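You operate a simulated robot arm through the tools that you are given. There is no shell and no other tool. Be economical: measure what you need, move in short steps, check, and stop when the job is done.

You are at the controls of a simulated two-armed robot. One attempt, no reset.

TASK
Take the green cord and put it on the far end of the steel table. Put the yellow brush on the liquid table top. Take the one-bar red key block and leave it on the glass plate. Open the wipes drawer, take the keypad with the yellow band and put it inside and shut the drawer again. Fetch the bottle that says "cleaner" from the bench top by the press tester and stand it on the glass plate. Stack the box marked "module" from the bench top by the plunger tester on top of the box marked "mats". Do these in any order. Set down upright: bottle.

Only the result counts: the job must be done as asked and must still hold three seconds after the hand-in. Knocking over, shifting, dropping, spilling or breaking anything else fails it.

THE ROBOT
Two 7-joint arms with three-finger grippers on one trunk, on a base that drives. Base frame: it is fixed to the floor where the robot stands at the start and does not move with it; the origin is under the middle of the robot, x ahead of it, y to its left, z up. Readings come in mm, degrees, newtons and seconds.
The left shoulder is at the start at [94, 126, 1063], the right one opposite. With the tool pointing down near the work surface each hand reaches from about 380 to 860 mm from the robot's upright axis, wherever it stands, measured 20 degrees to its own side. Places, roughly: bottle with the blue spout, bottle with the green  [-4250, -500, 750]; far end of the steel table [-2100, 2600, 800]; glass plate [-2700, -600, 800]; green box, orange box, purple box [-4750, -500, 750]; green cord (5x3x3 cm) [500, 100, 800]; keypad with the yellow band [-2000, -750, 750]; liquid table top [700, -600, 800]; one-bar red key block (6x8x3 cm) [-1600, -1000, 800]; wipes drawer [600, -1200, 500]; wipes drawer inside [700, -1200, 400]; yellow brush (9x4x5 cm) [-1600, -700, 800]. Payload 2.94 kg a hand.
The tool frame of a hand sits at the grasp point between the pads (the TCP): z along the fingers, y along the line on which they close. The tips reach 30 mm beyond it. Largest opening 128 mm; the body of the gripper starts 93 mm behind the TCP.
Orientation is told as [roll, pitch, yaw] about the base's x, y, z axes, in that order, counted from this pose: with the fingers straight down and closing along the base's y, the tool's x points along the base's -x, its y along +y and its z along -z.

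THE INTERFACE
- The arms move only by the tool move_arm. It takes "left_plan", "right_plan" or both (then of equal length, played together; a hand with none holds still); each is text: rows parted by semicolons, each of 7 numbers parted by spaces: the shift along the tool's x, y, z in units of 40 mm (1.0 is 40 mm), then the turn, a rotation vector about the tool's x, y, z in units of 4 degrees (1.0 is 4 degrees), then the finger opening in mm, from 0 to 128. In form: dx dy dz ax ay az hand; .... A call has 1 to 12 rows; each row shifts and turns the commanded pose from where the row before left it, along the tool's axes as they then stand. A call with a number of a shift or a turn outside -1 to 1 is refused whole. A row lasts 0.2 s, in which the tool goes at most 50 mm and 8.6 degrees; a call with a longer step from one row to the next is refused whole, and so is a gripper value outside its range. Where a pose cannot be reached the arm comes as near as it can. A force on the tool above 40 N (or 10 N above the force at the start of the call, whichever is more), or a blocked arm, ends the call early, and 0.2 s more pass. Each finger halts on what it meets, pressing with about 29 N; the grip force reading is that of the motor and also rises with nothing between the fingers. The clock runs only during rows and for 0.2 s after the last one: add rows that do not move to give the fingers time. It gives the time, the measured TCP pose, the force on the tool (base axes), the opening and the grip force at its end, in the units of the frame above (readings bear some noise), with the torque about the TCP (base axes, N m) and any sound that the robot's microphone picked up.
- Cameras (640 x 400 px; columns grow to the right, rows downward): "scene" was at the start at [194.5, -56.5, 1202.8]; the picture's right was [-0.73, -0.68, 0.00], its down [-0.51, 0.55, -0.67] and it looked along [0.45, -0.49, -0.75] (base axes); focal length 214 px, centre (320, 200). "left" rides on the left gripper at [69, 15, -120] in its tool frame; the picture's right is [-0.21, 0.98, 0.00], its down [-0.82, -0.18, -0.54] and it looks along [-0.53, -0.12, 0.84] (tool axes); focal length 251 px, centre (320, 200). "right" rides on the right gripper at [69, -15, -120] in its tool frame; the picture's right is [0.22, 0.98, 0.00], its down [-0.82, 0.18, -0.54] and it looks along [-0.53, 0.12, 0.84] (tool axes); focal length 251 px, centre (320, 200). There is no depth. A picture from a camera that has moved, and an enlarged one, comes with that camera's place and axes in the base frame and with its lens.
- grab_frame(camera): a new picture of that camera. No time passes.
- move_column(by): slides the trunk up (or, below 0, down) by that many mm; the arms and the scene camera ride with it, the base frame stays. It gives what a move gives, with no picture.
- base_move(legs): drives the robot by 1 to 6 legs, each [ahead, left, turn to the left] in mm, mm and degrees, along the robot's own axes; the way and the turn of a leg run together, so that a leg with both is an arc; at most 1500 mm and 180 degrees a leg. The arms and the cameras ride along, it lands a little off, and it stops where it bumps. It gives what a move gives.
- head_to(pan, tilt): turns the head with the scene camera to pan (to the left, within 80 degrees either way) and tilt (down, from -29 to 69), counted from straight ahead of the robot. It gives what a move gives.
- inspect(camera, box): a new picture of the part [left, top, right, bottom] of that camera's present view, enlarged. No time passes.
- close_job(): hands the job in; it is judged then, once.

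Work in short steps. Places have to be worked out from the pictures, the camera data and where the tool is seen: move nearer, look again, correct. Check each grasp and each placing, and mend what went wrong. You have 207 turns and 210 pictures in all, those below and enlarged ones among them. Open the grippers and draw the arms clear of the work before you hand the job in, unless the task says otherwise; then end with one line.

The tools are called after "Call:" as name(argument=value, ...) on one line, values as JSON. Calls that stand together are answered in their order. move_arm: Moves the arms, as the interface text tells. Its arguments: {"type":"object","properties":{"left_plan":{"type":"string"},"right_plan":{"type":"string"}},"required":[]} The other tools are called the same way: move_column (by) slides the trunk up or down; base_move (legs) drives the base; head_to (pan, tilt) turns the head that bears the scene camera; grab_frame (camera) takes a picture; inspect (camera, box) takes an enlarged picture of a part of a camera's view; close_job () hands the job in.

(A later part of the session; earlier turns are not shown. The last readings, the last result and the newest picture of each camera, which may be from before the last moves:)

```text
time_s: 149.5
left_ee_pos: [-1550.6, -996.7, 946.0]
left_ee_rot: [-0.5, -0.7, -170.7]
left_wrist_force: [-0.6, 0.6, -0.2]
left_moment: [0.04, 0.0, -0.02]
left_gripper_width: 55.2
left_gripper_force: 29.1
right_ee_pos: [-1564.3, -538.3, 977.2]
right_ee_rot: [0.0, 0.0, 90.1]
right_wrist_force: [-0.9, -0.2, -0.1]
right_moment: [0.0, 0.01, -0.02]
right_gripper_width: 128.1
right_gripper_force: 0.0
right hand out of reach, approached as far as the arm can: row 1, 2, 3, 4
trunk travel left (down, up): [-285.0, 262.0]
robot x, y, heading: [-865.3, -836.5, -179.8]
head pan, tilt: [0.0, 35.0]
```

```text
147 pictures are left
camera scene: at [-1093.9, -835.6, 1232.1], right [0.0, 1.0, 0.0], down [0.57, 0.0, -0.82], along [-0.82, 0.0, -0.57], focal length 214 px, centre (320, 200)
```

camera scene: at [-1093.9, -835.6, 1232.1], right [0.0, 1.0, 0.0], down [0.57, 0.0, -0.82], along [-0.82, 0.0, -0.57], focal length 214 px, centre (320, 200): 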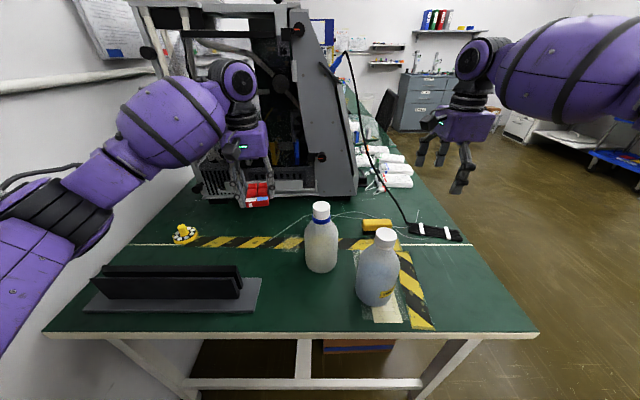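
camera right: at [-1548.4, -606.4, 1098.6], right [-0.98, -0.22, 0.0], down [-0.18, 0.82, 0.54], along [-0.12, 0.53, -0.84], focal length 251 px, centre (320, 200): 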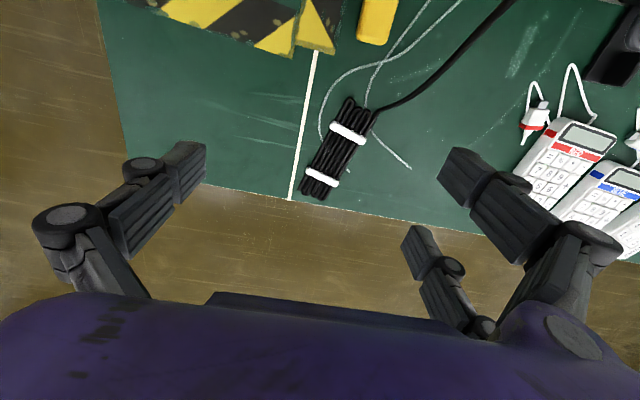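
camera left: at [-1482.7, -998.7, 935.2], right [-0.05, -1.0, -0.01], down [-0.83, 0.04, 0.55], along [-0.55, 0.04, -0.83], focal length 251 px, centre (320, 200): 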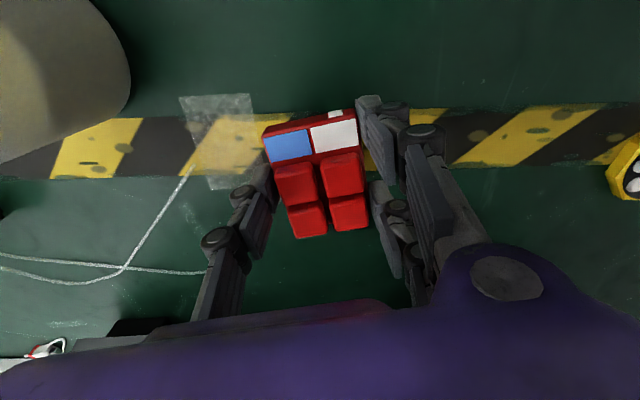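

The right arm's reach is short in this posture. I retract both hands 80 mm and creep the base 80 mm closer (gap still ≈330 mm).

Call:
move_arm(left_plan="0.5 0 -0.3 0 0 0 0;0.5 0 -0.3 0 0 0 0;0.5 0 -0.3 0 0 0 0;0.5 0 -0.3 0 0 0 0;0 0 0 0 0 0 0", right_plan="0 -0.5 -0.3 0 0 0 128;0 -0.5 -0.3 0 0 0 128;0 -0.5 -0.3 0 0 0 128;0 -0.5 -0.3 0 0 0 128;0 0 0 0 0 0 128")

Call:
base_move(legs=[[80, 0, 0]])

Call:
move_arm(right_plan="0.8 0 0 0 0 0 128;0.8 0 0 0 0 0 128;0.8 0 0 0 0 0 128;0.65 0 0 0 0 0 128;0 0 0 0 0 0 128")

Call:
grab_frame(camera="right")

```text
time_s: 150.7
left_ee_pos: [-1471.0, -984.5, 993.1]
left_ee_rot: [-0.5, -0.7, -170.6]
left_wrist_force: [-0.2, 0.4, -0.9]
left_moment: [-0.05, -0.03, 0.03]
left_gripper_width: 54.8
left_gripper_force: 29.3
right_ee_pos: [-1484.4, -537.3, 1023.5]
right_ee_rot: [-0.1, 0.0, 90.1]
right_wrist_force: [-0.7, 0.7, 0.1]
right_moment: [-0.01, -0.03, -0.02]
right_gripper_width: 127.8
right_gripper_force: 0.1
trunk travel left (down, up): [-285.0, 262.0]
robot x, y, heading: [-864.8, -836.4, -179.7]
head pan, tilt: [0.0, 35.0]
```

```text
time_s: 151.8
left_ee_pos: [-1550.9, -984.4, 995.2]
left_ee_rot: [-0.4, -0.7, -170.7]
left_wrist_force: [-0.3, 0.5, -0.3]
left_moment: [0.03, -0.04, 0.0]
left_gripper_width: 55.1
left_gripper_force: 29.1
right_ee_pos: [-1563.5, -536.9, 1024.0]
right_ee_rot: [-0.1, 0.0, 90.1]
right_wrist_force: [-0.2, 0.6, 0.0]
right_moment: [0.05, -0.02, -0.04]
right_gripper_width: 128.1
right_gripper_force: 0.1
trunk travel left (down, up): [-285.0, 262.0]
robot x, y, heading: [-944.6, -838.0, -180.1]
head pan, tilt: [0.0, 35.0]
```

```text
time_s: 153.0
left_ee_pos: [-1551.2, -984.9, 994.5]
left_ee_rot: [-0.6, -0.8, -170.7]
left_wrist_force: [0.0, 0.6, 0.4]
left_moment: [0.01, -0.02, 0.03]
left_gripper_width: 55.0
left_gripper_force: 29.0
right_ee_pos: [-1563.8, -660.9, 1026.6]
right_ee_rot: [0.0, 0.0, 90.1]
right_wrist_force: [0.4, 0.0, 1.7]
right_moment: [0.02, 0.04, -0.05]
right_gripper_width: 127.6
right_gripper_force: 0.0
trunk travel left (down, up): [-285.0, 262.0]
robot x, y, heading: [-942.4, -834.7, -180.1]
head pan, tilt: [0.0, 35.0]
```

```text
146 pictures are left
camera right: at [-1548.8, -729.3, 1146.5], right [-0.98, -0.22, 0.0], down [-0.18, 0.82, 0.54], along [-0.12, 0.53, -0.84], focal length 251 px, centre (320, 200)
```

right: 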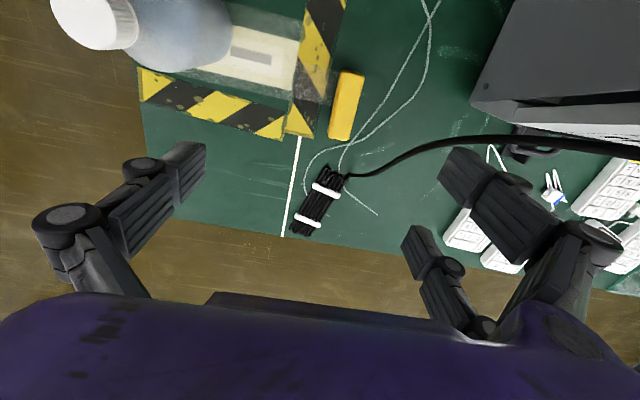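

In reach now. Brush ≈(-1601,-663), aligned. Shift and descend to z≈830.

Call:
move_arm(right_plan="0 0.93 0.3 0 0 0 90;0 0 0.8 0 0 0 90;0 0 0.8 0 0 0 90;0 0 0.8 0 0 0 90;0 0 0.8 0 0 0 90;0 0 0.8 0 0 0 90;0 0 0.6 0 0 0 90;0 0 0 0 0 0 90")

Call:
grab_frame(camera="right")

Call:
grab_frame(camera="scene")

```text
time_s: 154.8
left_ee_pos: [-1551.3, -985.7, 993.4]
left_ee_rot: [-0.5, -0.8, -170.7]
left_wrist_force: [-0.1, 0.7, -0.3]
left_moment: [-0.01, 0.02, -0.03]
left_gripper_width: 55.0
left_gripper_force: 29.3
right_ee_pos: [-1572.9, -656.4, 849.5]
right_ee_rot: [0.0, 0.1, 90.0]
right_wrist_force: [0.3, -0.5, -0.3]
right_moment: [-0.03, 0.04, 0.01]
right_gripper_width: 89.7
right_gripper_force: 0.1
right hand out of reach, approached as far as the arm can: row 1, 7
trunk travel left (down, up): [-285.0, 262.0]
robot x, y, heading: [-946.9, -834.1, -180.0]
head pan, tilt: [0.0, 35.0]
```

```text
145 pictures are left
camera right: at [-1558.3, -725.5, 970.6], right [-0.98, -0.22, 0.0], down [-0.18, 0.82, 0.54], along [-0.12, 0.53, -0.84], focal length 251 px, centre (320, 200)
```

right: 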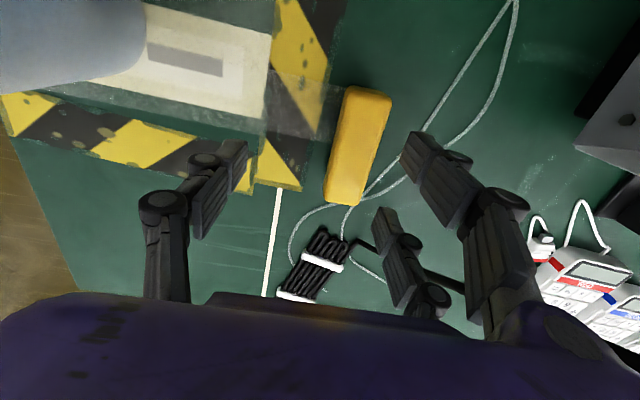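

```text
144 pictures are left
camera scene: at [-1173.8, -836.0, 1232.1], right [0.0, 1.0, 0.0], down [0.57, 0.0, -0.82], along [-0.82, 0.0, -0.57], focal length 214 px, centre (320, 200)
```

scene: 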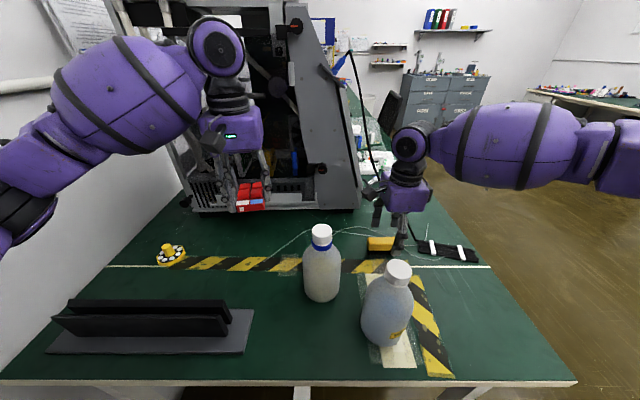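

The limit is in the arm's posture, not its length. I raise and retract the right hand, and swing its wrist to the mirror orientation of what worked for the left arm (tool x outward).

Call:
move_arm(right_plan="0 0 -1 0 0 0 128;0 0 -1 0 0 0 128;0 0 -1 0 0 0 128;0 0 -1 0 0 0 128;0 0 -1 0 0 0 128;0 -1 0 0 0 -1 128;0 0 0 0 0 -1 128;0 0 0 0 0 -1 128;0 0 0 0 0 -1 128;0 0 0 0 0 -1 128;0 0 0 0 0 -1 128;0 0 0 0 0 -1 128")

Call:
move_arm(right_plan="0 0 0 0 0 -1 128;0 0 0 0 0 -1 128;0 0 0 0 0 -1 128;0 0 0 0 0 -1 128;0 0 0 0 0 -1 128;0 0 0 0 0 -1 128;0 0 0 0 0 -1 128;0 0 0 0 0 -1 128;0 0 0 0 0 -1 128;0 0 0 0 0 -1 128;0 0 0 0 0 -1 128;0 0 0 0 0 -1 128")

Call:
move_arm(right_plan="0 0 0 0 0 -1 128;0 0 0 0 0 -1 128;0 0 0 0 0 -1 128;0 0 0 0 0 -1 128;0 0 0 0 0 -1 128;0 0 0 0 0 -1 128;0 0 0 0 0 -1 128;0 0 0 0 0 -1 128;0 0 0 0 0 -1 128;0 0 0 0 0 -1 128;0 0 0 0 0 -1 128;0 0 0 0 0 -1 128")

Call:
move_arm(right_plan="0 0 0 0 0 -1 128;0 0 0 0 0 -1 128;0 0 0 0 0 -1 128;0 0 0 0 0 -1 128;0 0 0 0 0 -1 128;0 0 0 0 0 -1 128;0 0 0 0 0 -1 128;0 0 0 0 0 -1 128;0 0 0 0 0 -1 128;0 0 0 0 0 -1 128;0 0 0 0 0 -1 128;0 0 0 0 0 -1 128")

Call:
grab_frame(camera="scene")

```text
time_s: 157.4
left_ee_pos: [-1551.0, -985.4, 993.2]
left_ee_rot: [-0.4, -0.8, -170.6]
left_wrist_force: [-0.3, -0.8, -0.4]
left_moment: [-0.04, 0.01, 0.02]
left_gripper_width: 55.1
left_gripper_force: 28.5
right_ee_pos: [-1533.7, -656.6, 1050.6]
right_ee_rot: [0.0, 0.0, 118.2]
right_wrist_force: [-0.1, -0.1, -0.4]
right_moment: [0.0, -0.01, 0.0]
right_gripper_width: 128.1
right_gripper_force: 0.0
trunk travel left (down, up): [-285.0, 262.0]
robot x, y, heading: [-944.8, -840.1, -180.0]
head pan, tilt: [0.0, 35.0]
```

```text
time_s: 160.0
left_ee_pos: [-1551.1, -986.2, 994.1]
left_ee_rot: [-0.5, -0.8, -170.8]
left_wrist_force: [0.0, -0.4, -1.2]
left_moment: [0.0, 0.01, -0.03]
left_gripper_width: 55.1
left_gripper_force: 29.3
right_ee_pos: [-1534.1, -656.7, 1050.1]
right_ee_rot: [0.0, -0.1, 166.2]
right_wrist_force: [0.6, -0.5, 0.4]
right_moment: [-0.03, -0.01, 0.01]
right_gripper_width: 128.1
right_gripper_force: 0.1
trunk travel left (down, up): [-285.0, 262.0]
robot x, y, heading: [-944.0, -837.0, -179.8]
head pan, tilt: [0.0, 35.0]
```

```text
time_s: 162.6
left_ee_pos: [-1550.4, -984.9, 994.1]
left_ee_rot: [-0.5, -0.8, -170.6]
left_wrist_force: [-0.3, -0.4, 0.2]
left_moment: [-0.02, -0.02, 0.03]
left_gripper_width: 55.0
left_gripper_force: 28.4
right_ee_pos: [-1533.4, -656.5, 1049.6]
right_ee_rot: [0.0, 0.0, -145.8]
right_wrist_force: [-0.6, 0.5, 0.5]
right_moment: [0.01, 0.06, 0.0]
right_gripper_width: 128.1
right_gripper_force: 0.1
trunk travel left (down, up): [-285.0, 262.0]
robot x, y, heading: [-939.8, -835.6, -180.0]
head pan, tilt: [0.0, 35.0]
```

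```text
time_s: 165.2
left_ee_pos: [-1550.5, -986.1, 994.8]
left_ee_rot: [-0.5, -0.7, -170.7]
left_wrist_force: [0.3, -0.4, -0.3]
left_moment: [-0.01, 0.02, -0.04]
left_gripper_width: 55.1
left_gripper_force: 29.0
right_ee_pos: [-1533.9, -656.4, 1050.0]
right_ee_rot: [0.1, -0.1, -97.7]
right_wrist_force: [-0.1, -0.3, -0.1]
right_moment: [0.0, 0.0, 0.02]
right_gripper_width: 128.3
right_gripper_force: 0.1
trunk travel left (down, up): [-285.0, 262.0]
robot x, y, heading: [-947.8, -835.9, -180.1]
head pan, tilt: [0.0, 35.0]
```

```text
143 pictures are left
camera scene: at [-1173.7, -836.1, 1232.1], right [0.0, 1.0, 0.0], down [0.57, 0.0, -0.82], along [-0.82, 0.0, -0.57], focal length 214 px, centre (320, 200)
```

scene: 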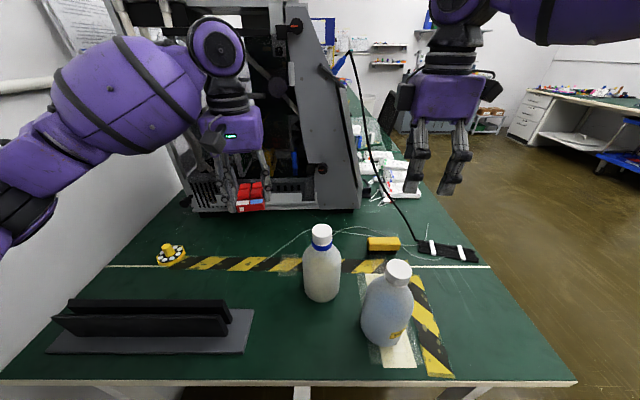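

Finish the turn and extend over the brush, then descend.

Call:
move_arm(right_plan="0 0 0 0 0 -1 128;0 0 0 0 0 -1 128;-0.1 -0.85 0 0 0 0 90;-0.1 -0.85 0 0 0 0 90;0 0 0.8 0 0 0 90;0 0 0.8 0 0 0 90;0 0 0.8 0 0 0 90;0 0 0.8 0 0 0 90;0 0 0.8 0 0 0 90;0 0 0.8 0 0 0 90;0 0 0 0 0 0 90")

Call:
grab_frame(camera="right")

Call:
grab_frame(camera="scene")

```text
time_s: 167.6
left_ee_pos: [-1549.8, -985.3, 995.6]
left_ee_rot: [-0.5, -0.8, -170.6]
left_wrist_force: [-0.8, 0.6, -0.4]
left_moment: [0.04, 0.02, -0.01]
left_gripper_width: 55.0
left_gripper_force: 29.1
right_ee_pos: [-1567.2, -659.7, 858.7]
right_ee_rot: [0.0, 0.0, -89.8]
right_wrist_force: [1.1, 0.4, 0.1]
right_moment: [0.01, -0.02, -0.01]
right_gripper_width: 89.9
right_gripper_force: 0.0
right hand out of reach, approached as far as the arm can: row 4
trunk travel left (down, up): [-285.0, 262.0]
robot x, y, heading: [-941.8, -835.5, -179.9]
head pan, tilt: [0.0, 35.0]
```

```text
142 pictures are left
camera right: at [-1583.5, -590.1, 979.2], right [0.98, 0.22, 0.0], down [0.18, -0.82, 0.54], along [0.12, -0.53, -0.84], focal length 251 px, centre (320, 200)
```

right: 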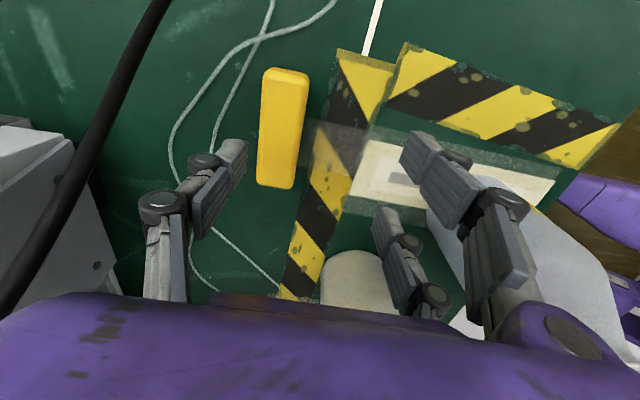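

```text
141 pictures are left
camera scene: at [-1173.3, -836.3, 1232.2], right [0.0, 1.0, 0.0], down [0.57, 0.0, -0.82], along [-0.82, 0.0, -0.57], focal length 214 px, centre (320, 200)
```

scene: 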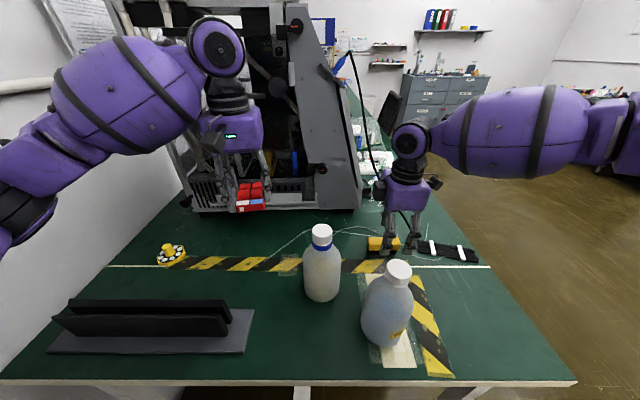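

The dark cable passes near (-1660,-632,875), so I grip the brush slightly toward its -y half. Try extending the remaining 34 mm at this lower height.

Call:
move_arm(right_plan="-0.25 -0.4 0 0 0 0 80;-0.25 -0.4 0 0 0 0 80;0 0 0.3 0 0 0 80;0 0 0 0 0 0 80")

Call:
grab_frame(camera="right")

```text
time_s: 168.6
left_ee_pos: [-1549.1, -986.0, 994.6]
left_ee_rot: [-0.5, -0.8, -170.8]
left_wrist_force: [-0.4, 0.1, -0.7]
left_moment: [-0.05, 0.0, 0.0]
left_gripper_width: 54.9
left_gripper_force: 28.8
right_ee_pos: [-1568.2, -658.7, 847.3]
right_ee_rot: [0.1, 0.1, -89.8]
right_wrist_force: [-0.5, 0.0, 0.7]
right_moment: [0.01, 0.01, 0.01]
right_gripper_width: 80.0
right_gripper_force: 0.0
right hand out of reach, approached as far as the arm can: row 1, 2
trunk travel left (down, up): [-285.0, 262.0]
robot x, y, heading: [-941.8, -835.3, -179.9]
head pan, tilt: [0.0, 35.0]
```

```text
140 pictures are left
camera right: at [-1583.1, -589.7, 968.5], right [0.98, 0.22, 0.0], down [0.18, -0.82, 0.54], along [0.12, -0.53, -0.84], focal length 251 px, centre (320, 200)
```

right: 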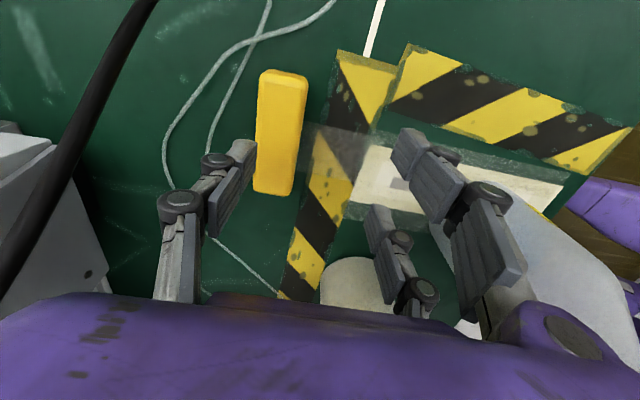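

The right arm reaches farther when the target lies more to its side. I raise both hands and turn the base 10° left, which puts the brush at a larger right-hand angle.

Call:
move_arm(left_plan="0 -0.4 -0.3 0 0 0 0;0 -0.4 -0.3 0 0 0 0;0 -0.4 -0.3 0 0 0 0;0 -0.4 -0.3 0 0 0 0;0 -0.4 -0.3 0 0 0 0;0 0 0 0 0 0 0", right_plan="0 0 -0.9 0 0 0 80;0 0 -0.9 0 0 0 80;0 0 -0.9 0 0 0 80;0 0 -0.9 0 0 0 80;0 0 -0.9 0 0 0 80;0 0 0 0 0 0 80")

Call:
base_move(legs=[[0, 0, 10]])

Call:
grab_frame(camera="scene")

```text
time_s: 170.0
left_ee_pos: [-1563.2, -909.2, 1054.3]
left_ee_rot: [-0.4, -0.8, -170.6]
left_wrist_force: [0.1, 0.5, -0.7]
left_moment: [0.0, -0.02, 0.0]
left_gripper_width: 55.2
left_gripper_force: 29.0
right_ee_pos: [-1566.1, -662.8, 1025.2]
right_ee_rot: [0.0, 0.1, -89.8]
right_wrist_force: [-0.2, -0.9, 0.2]
right_moment: [0.02, -0.02, -0.03]
right_gripper_width: 80.1
right_gripper_force: 0.1
trunk travel left (down, up): [-285.0, 262.0]
robot x, y, heading: [-944.0, -836.9, -179.9]
head pan, tilt: [0.0, 35.0]
```

```text
time_s: 171.1
left_ee_pos: [-1540.7, -1015.2, 1055.0]
left_ee_rot: [-0.5, -0.8, -160.7]
left_wrist_force: [0.9, -0.4, -0.1]
left_moment: [-0.02, -0.02, 0.04]
left_gripper_width: 55.2
left_gripper_force: 29.1
right_ee_pos: [-1587.5, -772.1, 1025.9]
right_ee_rot: [0.0, 0.1, -80.0]
right_wrist_force: [0.2, -0.3, 0.4]
right_moment: [0.03, -0.02, 0.02]
right_gripper_width: 79.8
right_gripper_force: 0.0
trunk travel left (down, up): [-285.0, 262.0]
robot x, y, heading: [-942.2, -833.3, -170.2]
head pan, tilt: [0.0, 35.0]
```

```text
139 pictures are left
camera scene: at [-1170.2, -875.6, 1232.1], right [-0.17, 0.98, 0.0], down [0.56, 0.1, -0.82], along [-0.81, -0.14, -0.57], focal length 214 px, centre (320, 200)
```

scene: 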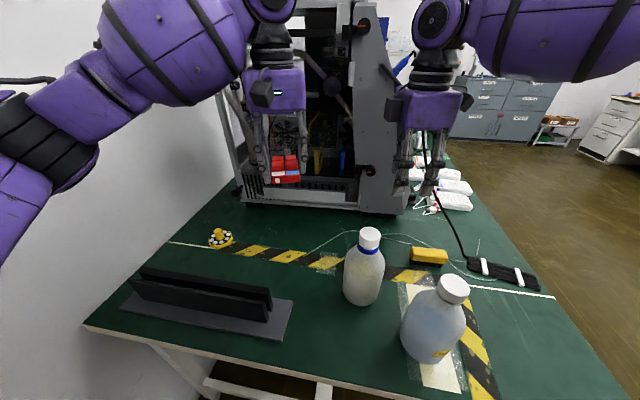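

Now swing to the brush and align.

Call:
move_arm(right_plan="0.76 0.02 0 0 0 0 80;0.76 0.02 0 0 0 0 80;0.76 0.02 0 0 0 0 80;0 0 0 0 0 1 80;0 0 0 0 0 1 80;0 0 0 0 0 0.5 80;0 0 0.9 0 0 0 80;0 0 0.9 0 0 0 80;0 0 0.9 0 0 0 80;0 0 0.9 0 0 0 80;0 0 0 0 0 0 80")

Call:
grab_frame(camera="right")

```text
time_s: 173.4
left_ee_pos: [-1540.3, -1014.8, 1053.3]
left_ee_rot: [-0.5, -0.8, -160.7]
left_wrist_force: [0.4, -0.6, -0.1]
left_moment: [-0.02, 0.01, 0.01]
left_gripper_width: 55.2
left_gripper_force: 29.4
right_ee_pos: [-1601.9, -679.4, 881.8]
right_ee_rot: [0.0, 0.0, -90.0]
right_wrist_force: [0.2, 0.0, -0.1]
right_moment: [0.0, -0.02, -0.02]
right_gripper_width: 79.9
right_gripper_force: 0.1
trunk travel left (down, up): [-285.0, 262.0]
robot x, y, heading: [-943.0, -837.8, -169.6]
head pan, tilt: [0.0, 35.0]
```

```text
138 pictures are left
camera right: at [-1618.2, -610.3, 1002.3], right [0.98, 0.22, 0.0], down [0.18, -0.82, 0.54], along [0.12, -0.53, -0.84], focal length 251 px, centre (320, 200)
```

right: 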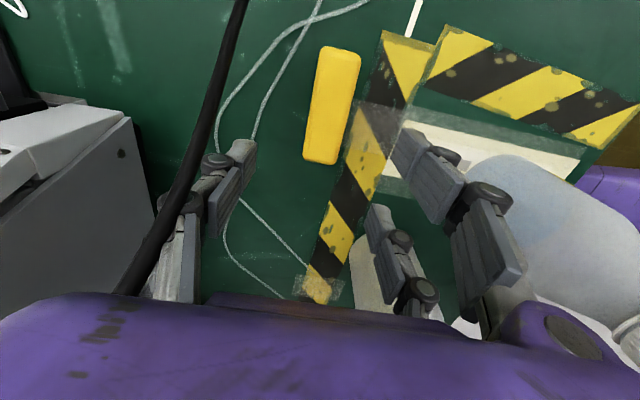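

Well aligned. Descend to z≈799 and grip the handle.

Call:
move_arm(right_plan="0.05 0.06 0.6 0 0 0 80;0 0 0.6 0 0 0 80;0 0 0.6 0 0 0 80;0 0 0.28 0 0 0 80;0 0 0 0 0 0 80")

Call:
grab_frame(camera="right")

```text
time_s: 174.7
left_ee_pos: [-1540.2, -1015.0, 1055.5]
left_ee_rot: [-0.5, -0.8, -160.7]
left_wrist_force: [-0.1, 0.0, -0.7]
left_moment: [0.0, -0.01, 0.01]
left_gripper_width: 55.4
left_gripper_force: 29.0
right_ee_pos: [-1597.5, -679.2, 796.1]
right_ee_rot: [0.1, -0.1, -90.0]
right_wrist_force: [0.0, 0.0, 0.7]
right_moment: [0.0, 0.0, 0.03]
right_gripper_width: 79.8
right_gripper_force: 0.0
trunk travel left (down, up): [-285.0, 262.0]
robot x, y, heading: [-942.2, -838.2, -170.0]
head pan, tilt: [0.0, 35.0]
```

```text
137 pictures are left
camera right: at [-1613.7, -609.5, 918.2], right [0.98, 0.22, 0.0], down [0.18, -0.82, 0.54], along [0.12, -0.53, -0.84], focal length 251 px, centre (320, 200)
```

right: 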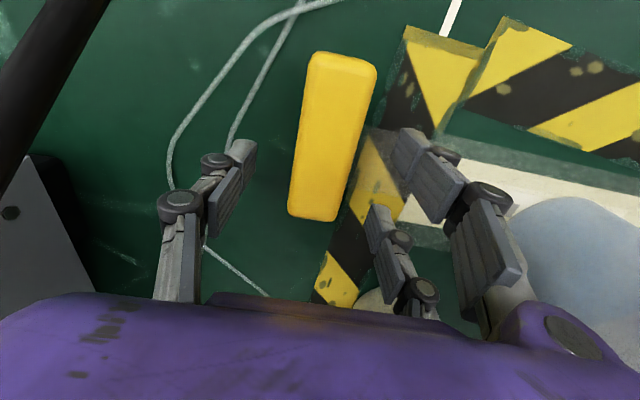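

Fingers straddle the brush. Close.

Call:
move_arm(right_plan="0 0 0.1 0 0 0 80;0 0 0 0 0 0 0;0 0 0 0 0 0 0;0 0 0 0 0 0 0;0 0 0 0 0 0 0;0 0 0 0 0 0 0")

Call:
move_arm(right_plan="0 0 -0.2 0 0 0 0;0 0 -0.3 0 0 0 0;0 0 -0.5 0 0 0 0;0 0 -0.5 0 0 0 0;0 0 -0.5 0 0 0 0;0 0 -0.5 0 0 0 0;0 0 -0.5 0 0 0 0;0 0 -0.5 0 0 0 0;0 0 -0.5 0 0 0 0;0 0 -0.5 0 0 0 0;0 0 -0.5 0 0 0 0;0 0 -0.5 0 0 0 0")

Call:
grab_frame(camera="right")

Call:
grab_frame(camera="scene")

```text
time_s: 176.1
left_ee_pos: [-1541.2, -1014.2, 1053.9]
left_ee_rot: [-0.5, -0.8, -160.6]
left_wrist_force: [-0.4, 0.2, 0.1]
left_moment: [0.01, -0.01, 0.0]
left_gripper_width: 55.3
left_gripper_force: 29.2
right_ee_pos: [-1599.0, -679.7, 794.7]
right_ee_rot: [0.0, 0.0, -90.0]
right_wrist_force: [-0.7, -0.3, 0.9]
right_moment: [-0.02, 0.02, 0.01]
right_gripper_width: 30.8
right_gripper_force: 29.2
trunk travel left (down, up): [-285.0, 262.0]
robot x, y, heading: [-945.1, -836.8, -169.8]
head pan, tilt: [0.0, 35.0]
```

```text
time_s: 178.7
left_ee_pos: [-1541.6, -1014.4, 1054.4]
left_ee_rot: [-0.5, -0.8, -160.6]
left_wrist_force: [0.9, 0.0, -0.5]
left_moment: [0.04, 0.01, 0.0]
left_gripper_width: 55.2
left_gripper_force: 29.2
right_ee_pos: [-1598.7, -680.0, 1015.2]
right_ee_rot: [0.0, 0.1, -89.9]
right_wrist_force: [-0.2, 0.8, -0.8]
right_moment: [-0.01, 0.0, 0.03]
right_gripper_width: 30.7
right_gripper_force: 28.4
trunk travel left (down, up): [-285.0, 262.0]
robot x, y, heading: [-943.7, -835.7, -169.9]
head pan, tilt: [0.0, 35.0]
```

```text
136 pictures are left
camera right: at [-1614.4, -611.5, 1135.9], right [0.98, 0.22, 0.0], down [0.18, -0.82, 0.54], along [0.12, -0.53, -0.84], focal length 251 px, centre (320, 200)
```

right: 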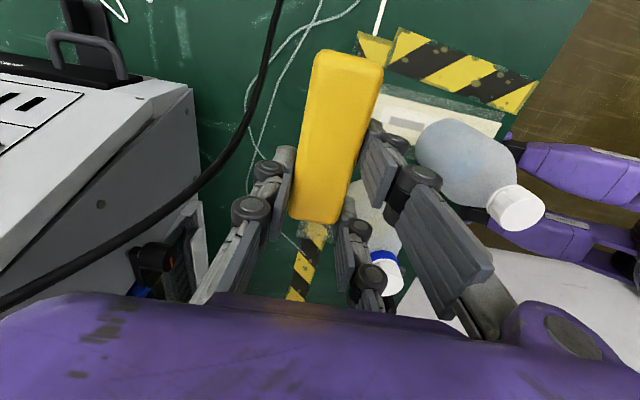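

```text
135 pictures are left
camera scene: at [-1170.0, -875.6, 1232.1], right [-0.17, 0.98, 0.0], down [0.56, 0.1, -0.82], along [-0.81, -0.14, -0.57], focal length 214 px, centre (320, 200)
```

scene: 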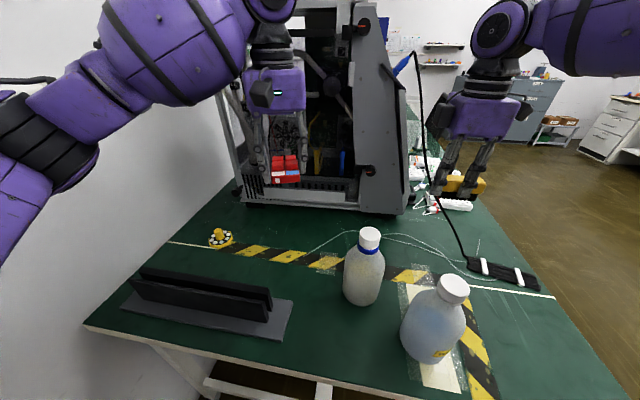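

Both objects held. Raise the trunk for clearance, back out, move north into the open and turn to face the liquid table.

Call:
move_column(by=80)

Call:
base_move(legs=[[-500, 0, 0], [0, -450, 0], [0, 0, -170]])

Call:
head_to(pan=-25, tilt=30)

Call:
grab_frame(camera="scene")

```text
time_s: 179.8
left_ee_pos: [-1541.5, -1013.3, 1132.9]
left_ee_rot: [-0.5, -0.7, -160.7]
left_wrist_force: [0.1, -0.3, -0.6]
left_moment: [0.01, 0.0, -0.03]
left_gripper_width: 55.3
left_gripper_force: 29.3
right_ee_pos: [-1598.8, -679.3, 1092.7]
right_ee_rot: [0.1, 0.0, -89.9]
right_wrist_force: [-0.4, -1.1, -0.6]
right_moment: [-0.03, 0.01, 0.03]
right_gripper_width: 30.8
right_gripper_force: 28.9
trunk travel left (down, up): [-365.0, 182.0]
robot x, y, heading: [-945.0, -836.2, -169.7]
head pan, tilt: [0.0, 35.0]
```

```text
time_s: 193.7
left_ee_pos: [11.3, -20.8, 1134.6]
left_ee_rot: [-0.5, -0.8, 30.6]
left_wrist_force: [0.2, -0.2, -1.1]
left_moment: [-0.03, -0.01, 0.02]
left_gripper_width: 55.0
left_gripper_force: 29.1
right_ee_pos: [134.1, -338.3, 1094.3]
right_ee_rot: [0.0, 0.0, 101.4]
right_wrist_force: [-0.7, -0.6, -0.4]
right_moment: [0.0, -0.01, 0.01]
right_gripper_width: 30.7
right_gripper_force: 28.7
trunk travel left (down, up): [-365.0, 182.0]
robot x, y, heading: [-537.7, -311.5, 21.4]
head pan, tilt: [0.0, 35.0]
```

```text
time_s: 194.6
left_ee_pos: [12.0, -21.3, 1133.0]
left_ee_rot: [-0.5, -0.8, 30.6]
left_wrist_force: [0.0, 0.2, 0.6]
left_moment: [-0.02, 0.0, -0.02]
left_gripper_width: 55.0
left_gripper_force: 28.6
right_ee_pos: [134.1, -338.6, 1094.5]
right_ee_rot: [0.0, 0.0, 101.3]
right_wrist_force: [0.2, 0.5, -1.1]
right_moment: [-0.03, 0.04, 0.0]
right_gripper_width: 31.0
right_gripper_force: 28.9
trunk travel left (down, up): [-365.0, 182.0]
robot x, y, heading: [-538.3, -314.0, 21.1]
head pan, tilt: [-25.0, 30.0]
```

```text
134 pictures are left
camera scene: at [-336.6, -272.9, 1318.3], right [-0.06, -1.0, 0.0], down [-0.5, 0.03, -0.87], along [0.86, -0.05, -0.5], focal length 214 px, centre (320, 200)
```

scene: 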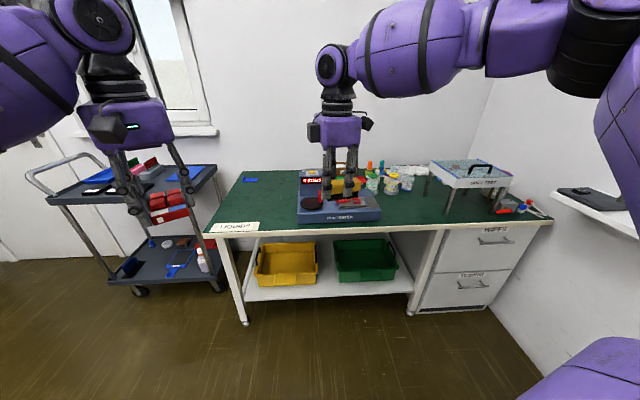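

The "WIPES" drawer is the top one at right. A free area on the table is around (560,-760). Retract the left hand, square up and drive there.

Call:
move_arm(left_plan="1 0 0 0 0 0 0;1 0 0 0 0 0 0;1 0 0 0 0 0 0;1 0 0 0 0 0 0;0 0 0 0 0 0 0")

Call:
base_move(legs=[[0, 0, -21], [0, -180, 0], [400, 0, 0]])

Call:
grab_frame(camera="scene")

Call:
grab_frame(camera="right")

```text
time_s: 195.8
left_ee_pos: [-126.5, -102.9, 1133.6]
left_ee_rot: [-0.6, -0.7, 30.6]
left_wrist_force: [1.2, 0.8, -0.1]
left_moment: [-0.05, 0.01, -0.02]
left_gripper_width: 55.0
left_gripper_force: 29.1
right_ee_pos: [133.8, -338.4, 1092.8]
right_ee_rot: [0.1, 0.0, 101.4]
right_wrist_force: [-0.2, 0.1, -0.2]
right_moment: [0.01, 0.0, 0.01]
right_gripper_width: 30.9
right_gripper_force: 29.3
trunk travel left (down, up): [-365.0, 182.0]
robot x, y, heading: [-535.1, -310.5, 21.2]
head pan, tilt: [-25.0, 30.0]
```

```text
time_s: 201.2
left_ee_pos: [322.8, -444.9, 1134.6]
left_ee_rot: [-0.5, -0.8, 9.3]
left_wrist_force: [-0.2, -0.2, -0.5]
left_moment: [-0.01, 0.0, -0.03]
left_gripper_width: 54.9
left_gripper_force: 29.1
right_ee_pos: [478.2, -757.5, 1095.4]
right_ee_rot: [-0.1, 0.0, 80.1]
right_wrist_force: [-0.5, 0.2, -0.2]
right_moment: [0.05, 0.03, 0.01]
right_gripper_width: 30.9
right_gripper_force: 28.8
trunk travel left (down, up): [-365.0, 182.0]
robot x, y, heading: [-137.2, -490.8, 0.1]
head pan, tilt: [-25.0, 30.0]
```

```text
133 pictures are left
camera scene: at [63.5, -527.2, 1318.4], right [-0.42, -0.91, 0.0], down [-0.45, 0.21, -0.87], along [0.79, -0.36, -0.5], focal length 214 px, centre (320, 200)
```

scene: 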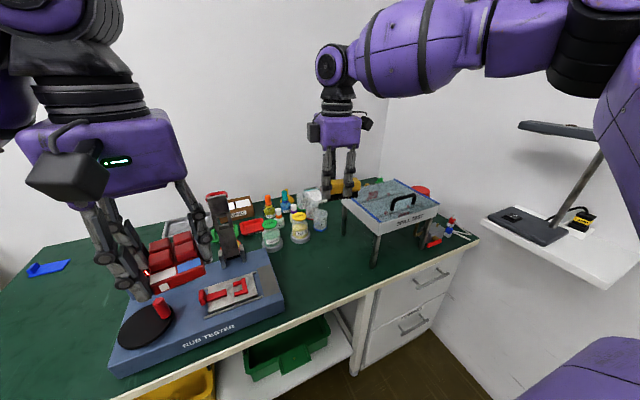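

```text
132 pictures are left
camera right: at [481.5, -829.0, 1215.2], right [-1.0, -0.04, 0.0], down [-0.04, 0.84, 0.54], along [-0.02, 0.54, -0.84], focal length 251 px, centre (320, 200)
```

right: 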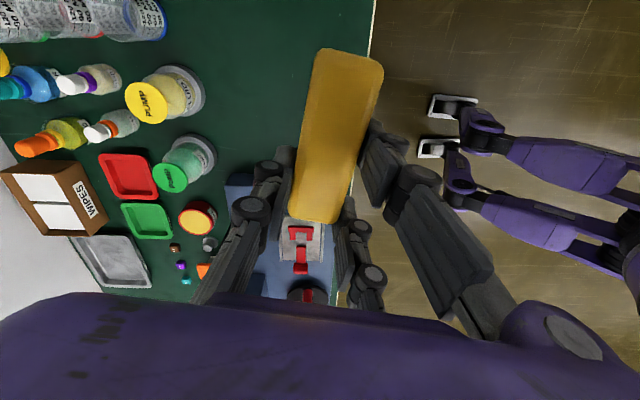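

Spot is free. Drive 60 mm closer, lower the trunk by 80, and descend with the brush.

Call:
base_move(legs=[[60, 0, 0]])

Call:
move_column(by=-80)

Call:
move_arm(right_plan="0 0 0.8 0 0 0 0;0 0 0.8 0 0 0 0;0 0 0.8 0 0 0 0;0 0 0.8 0 0 0 0;0 0 0.8 0 0 0 0;0 0 0 0 0 0 0")

Call:
grab_frame(camera="right")

Call:
grab_frame(camera="scene")

```text
time_s: 202.1
left_ee_pos: [381.2, -444.8, 1134.6]
left_ee_rot: [-0.4, -0.8, 9.2]
left_wrist_force: [0.0, -0.3, -1.5]
left_moment: [0.0, 0.02, -0.03]
left_gripper_width: 55.3
left_gripper_force: 29.2
right_ee_pos: [537.4, -757.8, 1094.7]
right_ee_rot: [0.0, -0.1, 80.1]
right_wrist_force: [0.9, 0.3, 0.1]
right_moment: [0.03, 0.03, 0.0]
right_gripper_width: 30.9
right_gripper_force: 28.9
trunk travel left (down, up): [-365.0, 182.0]
robot x, y, heading: [-76.4, -493.3, 0.5]
head pan, tilt: [-25.0, 30.0]
```

```text
time_s: 203.3
left_ee_pos: [381.7, -445.0, 1053.2]
left_ee_rot: [-0.5, -0.8, 9.2]
left_wrist_force: [0.2, 0.1, -1.0]
left_moment: [-0.02, -0.02, -0.01]
left_gripper_width: 55.0
left_gripper_force: 29.0
right_ee_pos: [538.2, -759.5, 1015.6]
right_ee_rot: [-0.1, -0.2, 80.1]
right_wrist_force: [-0.4, 0.4, -0.3]
right_moment: [0.01, -0.02, -0.04]
right_gripper_width: 30.7
right_gripper_force: 29.1
trunk travel left (down, up): [-285.0, 262.0]
robot x, y, heading: [-77.2, -489.5, 0.3]
head pan, tilt: [-25.0, 30.0]
```

```text
time_s: 204.7
left_ee_pos: [381.2, -445.1, 1054.6]
left_ee_rot: [-0.6, -0.8, 9.4]
left_wrist_force: [0.5, 0.5, -0.3]
left_moment: [-0.02, 0.01, 0.01]
left_gripper_width: 55.1
left_gripper_force: 29.3
right_ee_pos: [538.3, -756.5, 854.3]
right_ee_rot: [-0.1, -0.1, 80.1]
right_wrist_force: [-1.4, 0.2, -0.7]
right_moment: [-0.01, -0.01, 0.03]
right_gripper_width: 30.7
right_gripper_force: 29.4
trunk travel left (down, up): [-285.0, 262.0]
robot x, y, heading: [-79.5, -488.8, 0.0]
head pan, tilt: [-25.0, 30.0]
```

```text
131 pictures are left
camera right: at [541.0, -827.6, 975.5], right [-1.0, -0.04, 0.0], down [-0.04, 0.84, 0.54], along [-0.02, 0.54, -0.84], focal length 251 px, centre (320, 200)
```

right: 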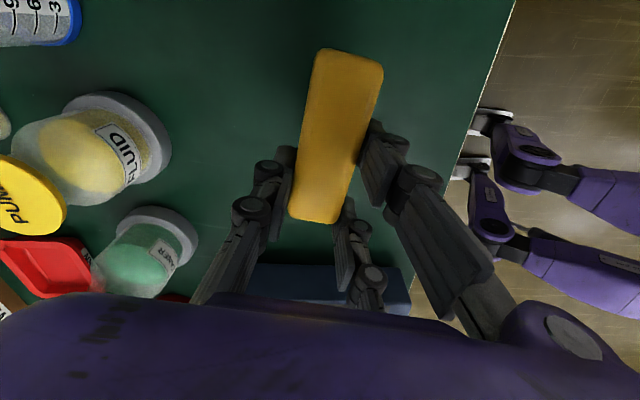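

```text
130 pictures are left
camera scene: at [141.6, -526.9, 1240.0], right [-0.42, -0.91, 0.0], down [-0.45, 0.21, -0.87], along [0.79, -0.36, -0.5], focal length 214 px, centre (320, 200)
```

scene: 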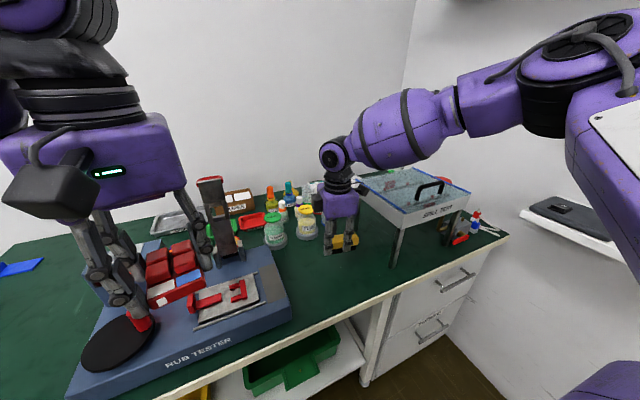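

Forearm passes near the spill tray; shift 40 mm to the left (+y) for margin, then lower slowly to contact.

Call:
move_arm(right_plan="-1 0 0 0 0 0 0;0 0 0.5 0 0 0 0;0 0 0.4 0 0 0 0;0 0 0.2 0 0 0 0;0 0 0.1 0 0 0 0;0 0 0.1 0 0 0 0;0 0 0.05 0 0 0 0;0 0 0 0 0 0 0")

Call:
grab_frame(camera="scene")

```text
time_s: 206.5
left_ee_pos: [381.5, -444.0, 1053.4]
left_ee_rot: [-0.5, -0.8, 9.3]
left_wrist_force: [-0.5, -0.2, -0.1]
left_moment: [0.01, 0.01, 0.02]
left_gripper_width: 55.1
left_gripper_force: 28.8
right_ee_pos: [544.5, -718.5, 801.4]
right_ee_rot: [0.0, 0.0, 80.1]
right_wrist_force: [0.1, -0.1, -0.3]
right_moment: [-0.02, 0.0, 0.0]
right_gripper_width: 30.8
right_gripper_force: 28.8
trunk travel left (down, up): [-285.0, 262.0]
robot x, y, heading: [-79.3, -490.1, 0.1]
head pan, tilt: [-25.0, 30.0]
```

```text
129 pictures are left
camera scene: at [141.9, -527.0, 1239.9], right [-0.42, -0.91, 0.0], down [-0.45, 0.21, -0.87], along [0.79, -0.36, -0.5], focal length 214 px, centre (320, 200)
```

scene: 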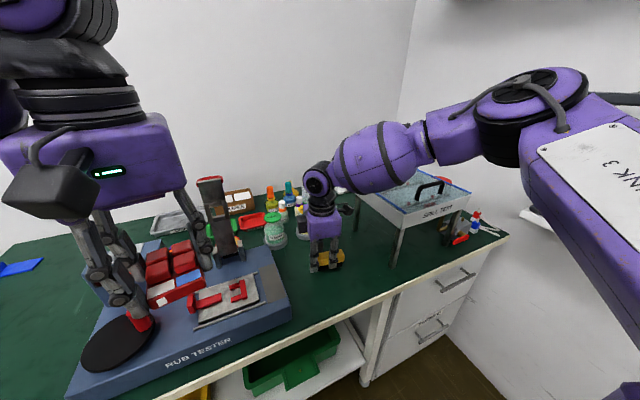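

Lower the last few mm until contact, then release and rise.

Call:
move_arm(right_plan="0 0 0.08 0 0 0 0;0 0 0.08 0 0 0 0;0 0 0.05 0 0 0 0;0 0 0 0 0 0 0")

Call:
move_arm(right_plan="0 0 0 0 0 0 70;0 0 0 0 0 0 70;0 0 0 0 0 0 70;0 0 -0.4 0 0 0 70;0 0 -0.8 0 0 0 70;0 0 -1 0 0 0 70;0 0 -1 0 0 0 70;0 0 -1 0 0 0 70;0 0 0 0 0 0 70")

Call:
grab_frame(camera="right")

Call:
grab_frame(camera="scene")

```text
time_s: 207.5
left_ee_pos: [379.5, -443.7, 1054.6]
left_ee_rot: [-0.5, -0.7, 9.4]
left_wrist_force: [0.5, 0.2, 0.0]
left_moment: [0.02, -0.01, 0.03]
left_gripper_width: 55.2
left_gripper_force: 29.0
right_ee_pos: [544.1, -721.2, 793.8]
right_ee_rot: [-0.2, -0.1, 80.1]
right_wrist_force: [-0.7, -2.2, 12.2]
right_moment: [-0.59, 0.17, 0.03]
right_gripper_width: 30.9
right_gripper_force: 29.1
trunk travel left (down, up): [-285.0, 262.0]
robot x, y, heading: [-80.7, -487.9, 0.3]
head pan, tilt: [-25.0, 30.0]
```

```text
time_s: 209.5
left_ee_pos: [380.7, -444.8, 1053.5]
left_ee_rot: [-0.5, -0.9, 9.3]
left_wrist_force: [0.2, -0.9, -0.8]
left_moment: [0.01, 0.03, -0.04]
left_gripper_width: 55.0
left_gripper_force: 28.9
right_ee_pos: [544.8, -720.0, 960.5]
right_ee_rot: [0.2, -0.1, 80.1]
right_wrist_force: [0.1, -0.7, -0.8]
right_moment: [-0.01, -0.01, -0.02]
right_gripper_width: 70.1
right_gripper_force: 0.0
trunk travel left (down, up): [-285.0, 262.0]
robot x, y, heading: [-76.7, -490.8, 0.1]
head pan, tilt: [-25.0, 30.0]
```

```text
128 pictures are left
camera right: at [547.3, -790.4, 1082.6], right [-1.0, -0.04, 0.0], down [-0.04, 0.84, 0.54], along [-0.02, 0.54, -0.84], focal length 251 px, centre (320, 200)
```

right: 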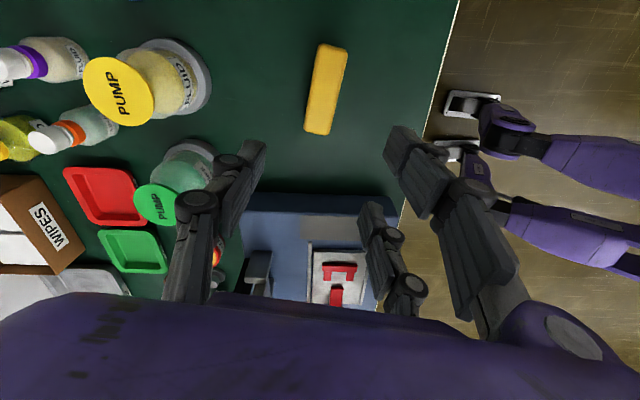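

```text
127 pictures are left
camera scene: at [142.3, -527.1, 1239.8], right [-0.42, -0.91, 0.0], down [-0.45, 0.21, -0.87], along [0.79, -0.36, -0.5], focal length 214 px, centre (320, 200)
```

scene: 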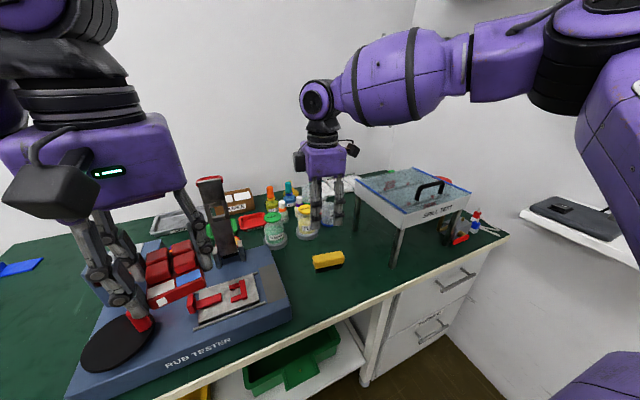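

Brush stands on the liquid table. While here with a free right hand, I study the wipes drawer: back off and look at it.

Call:
move_arm(right_plan="0 0 -1 0 0 0 70;0 0 -1 0 0 0 70;0 0 -0.5 0 0 0 70;0 0 0 0 0 0 70")

Call:
base_move(legs=[[-450, 0, 0], [0, -350, 0]])

Call:
head_to(pan=-20, tilt=35)

Call:
grab_frame(camera="scene")

```text
time_s: 210.5
left_ee_pos: [380.5, -444.5, 1053.7]
left_ee_rot: [-0.4, -0.7, 9.3]
left_wrist_force: [-0.3, -0.6, -0.6]
left_moment: [-0.01, 0.0, -0.01]
left_gripper_width: 55.2
left_gripper_force: 28.9
right_ee_pos: [544.9, -719.7, 1060.6]
right_ee_rot: [0.1, -0.1, 80.1]
right_wrist_force: [-0.5, -0.5, 0.4]
right_moment: [0.0, -0.02, 0.02]
right_gripper_width: 70.1
right_gripper_force: 0.0
trunk travel left (down, up): [-285.0, 262.0]
robot x, y, heading: [-77.2, -492.9, -0.1]
head pan, tilt: [-25.0, 30.0]
```

```text
time_s: 216.5
left_ee_pos: [-60.3, -805.8, 1053.7]
left_ee_rot: [-0.4, -0.8, 9.4]
left_wrist_force: [-0.6, -0.3, 0.2]
left_moment: [-0.03, -0.02, -0.03]
left_gripper_width: 55.2
left_gripper_force: 29.5
right_ee_pos: [104.6, -1080.4, 1060.3]
right_ee_rot: [0.0, -0.1, 80.2]
right_wrist_force: [-0.1, -0.3, 0.2]
right_moment: [0.05, 0.01, 0.0]
right_gripper_width: 69.8
right_gripper_force: 0.0
trunk travel left (down, up): [-285.0, 262.0]
robot x, y, heading: [-518.1, -850.2, -0.1]
head pan, tilt: [-25.0, 30.0]
```

```text
time_s: 217.2
left_ee_pos: [-60.6, -805.4, 1053.3]
left_ee_rot: [-0.5, -0.9, 9.4]
left_wrist_force: [-0.9, 0.5, -0.3]
left_moment: [0.0, 0.0, -0.02]
left_gripper_width: 55.2
left_gripper_force: 29.4
right_ee_pos: [103.8, -1079.5, 1059.6]
right_ee_rot: [0.1, -0.1, 80.2]
right_wrist_force: [0.3, 0.5, -0.2]
right_moment: [-0.02, -0.02, -0.04]
right_gripper_width: 70.2
right_gripper_force: 0.1
trunk travel left (down, up): [-285.0, 262.0]
robot x, y, heading: [-517.0, -852.5, 0.4]
head pan, tilt: [-20.0, 35.0]
```

```text
126 pictures are left
camera scene: at [-298.6, -880.5, 1232.1], right [-0.34, -0.94, 0.0], down [-0.54, 0.19, -0.82], along [0.77, -0.28, -0.57], focal length 214 px, centre (320, 200)
```

scene: 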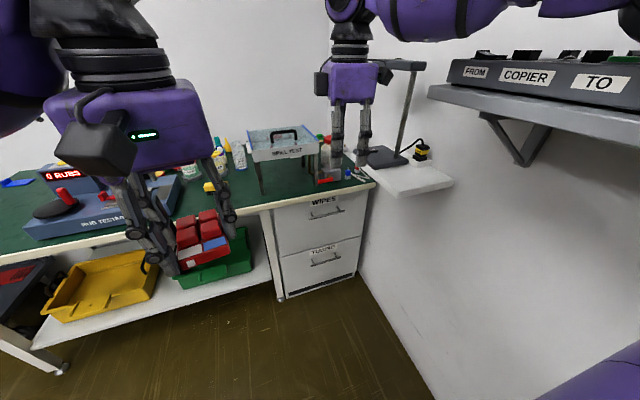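

Shelves on the right wall limit elbow room. Enlarge the drawer handles.

Call:
inspect(camera="scene", box=[250, 170, 400, 310])

Call:
inspect(camera="right", box=[0, 0, 640, 400])

```text
2.86 times, centred on (325, 240) of scene
camera zoom: at [-298.6, -880.5, 1232.1], right [-0.34, -0.94, 0.0], down [-0.54, 0.19, -0.82], along [0.77, -0.28, -0.57], focal length 613 px, centre (306, 86)
```

zoom: 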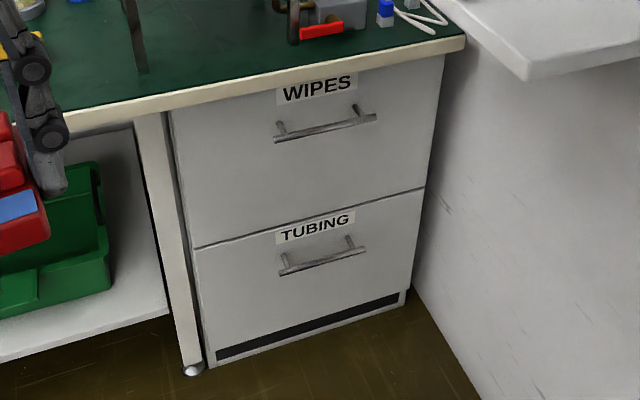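

```text
1.00 times, centred on (320, 200) of right (not enlarged: the box is as wide or as high as the picture)
camera zoom: at [106.8, -1151.1, 1180.7], right [-1.0, -0.05, 0.0], down [-0.04, 0.84, 0.54], along [-0.02, 0.54, -0.84], focal length 251 px, centre (320, 200)
```

zoom: 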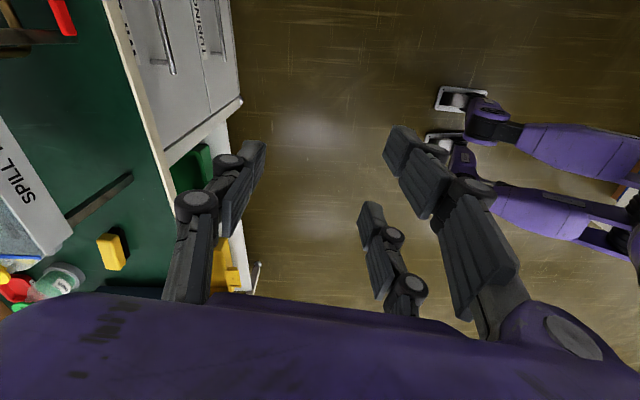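

Handle bar spans y≈-1082…-1252 at x≈399, z≈632, right below the table edge; I must grip it with horizontal fingers. Pitch the right hand forward by 90° here in free space.

Call:
move_arm(right_plan="0 0 0 0 0 -1 70;0 0 0 0 0 -1 70;0 0 0 0 0 -0.45 70;0 0 0 1 0 0 70;0 0 0 1 0 0 70;0 0 0 1 0 0 70;0 0 0 1 0 0 70;0 0 0 1 0 0 70;0 0 0 1 0 0 70;0 0 0 1 0 0 70;0 0 0 1 0 0 70;0 0 0 1 0 0 70")

Call:
move_arm(right_plan="0 0 0 1 0 0 70;0 0 0 1 0 0 70;0 0 0 1 0 0 70;0 0 0 1 0 0 70;0 0 0 1 0 0 70;0 0 0 1 0 0 70;0 0 0 1 0 0 70;0 0 0 1 0 0 70;0 0 0 1 0 0 70;0 0 0 1 0 0 70;0 0 0 1 0 0 70;0 0 0 1 0 0 70")

Call:
grab_frame(camera="scene")

```text
time_s: 220.0
left_ee_pos: [-53.8, -776.6, 1049.2]
left_ee_rot: [-1.6, -0.3, 10.0]
left_wrist_force: [-0.2, -0.2, 0.1]
left_moment: [-0.02, -0.02, -0.01]
left_gripper_width: 55.0
left_gripper_force: 28.9
right_ee_pos: [114.9, -1035.9, 1063.5]
right_ee_rot: [-36.0, 3.3, 92.1]
right_wrist_force: [0.0, -0.4, -0.5]
right_moment: [0.03, -0.03, 0.02]
right_gripper_width: 70.2
right_gripper_force: 0.1
trunk travel left (down, up): [-285.0, 262.0]
robot x, y, heading: [-520.9, -850.8, 0.8]
head pan, tilt: [-20.0, 35.0]
stopped in row 12 (right hand): the arm was blocked; the commanded pose is now the measured one
```

```text
time_s: 222.6
left_ee_pos: [-59.7, -772.2, 1051.1]
left_ee_rot: [-1.7, -0.5, 10.4]
left_wrist_force: [0.2, 0.4, -0.9]
left_moment: [-0.03, 0.05, 0.01]
left_gripper_width: 54.7
left_gripper_force: 29.1
right_ee_pos: [111.7, -987.8, 1081.8]
right_ee_rot: [-84.0, 9.8, 97.1]
right_wrist_force: [-0.1, -1.4, 1.0]
right_moment: [0.03, -0.03, 0.04]
right_gripper_width: 70.0
right_gripper_force: 0.2
trunk travel left (down, up): [-285.0, 262.0]
robot x, y, heading: [-517.4, -848.7, 1.5]
head pan, tilt: [-20.0, 35.0]
stopped in row 12 (right hand): the arm was blocked; the commanded pose is now the measured one
```

```text
123 pictures are left
camera scene: at [-296.2, -848.6, 1231.0], right [-0.32, -0.95, 0.02], down [-0.54, 0.17, -0.82], along [0.78, -0.27, -0.57], focal length 214 px, centre (320, 200)
```

scene: 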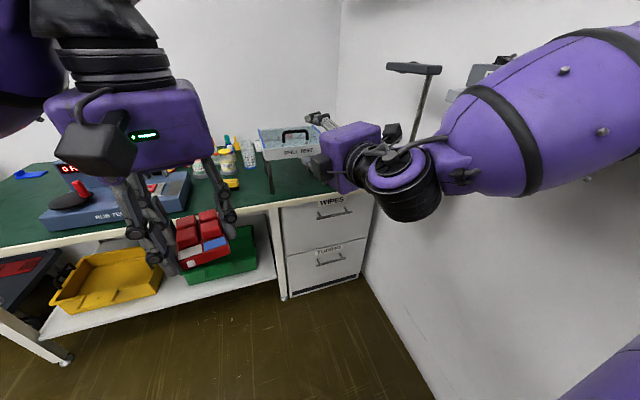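

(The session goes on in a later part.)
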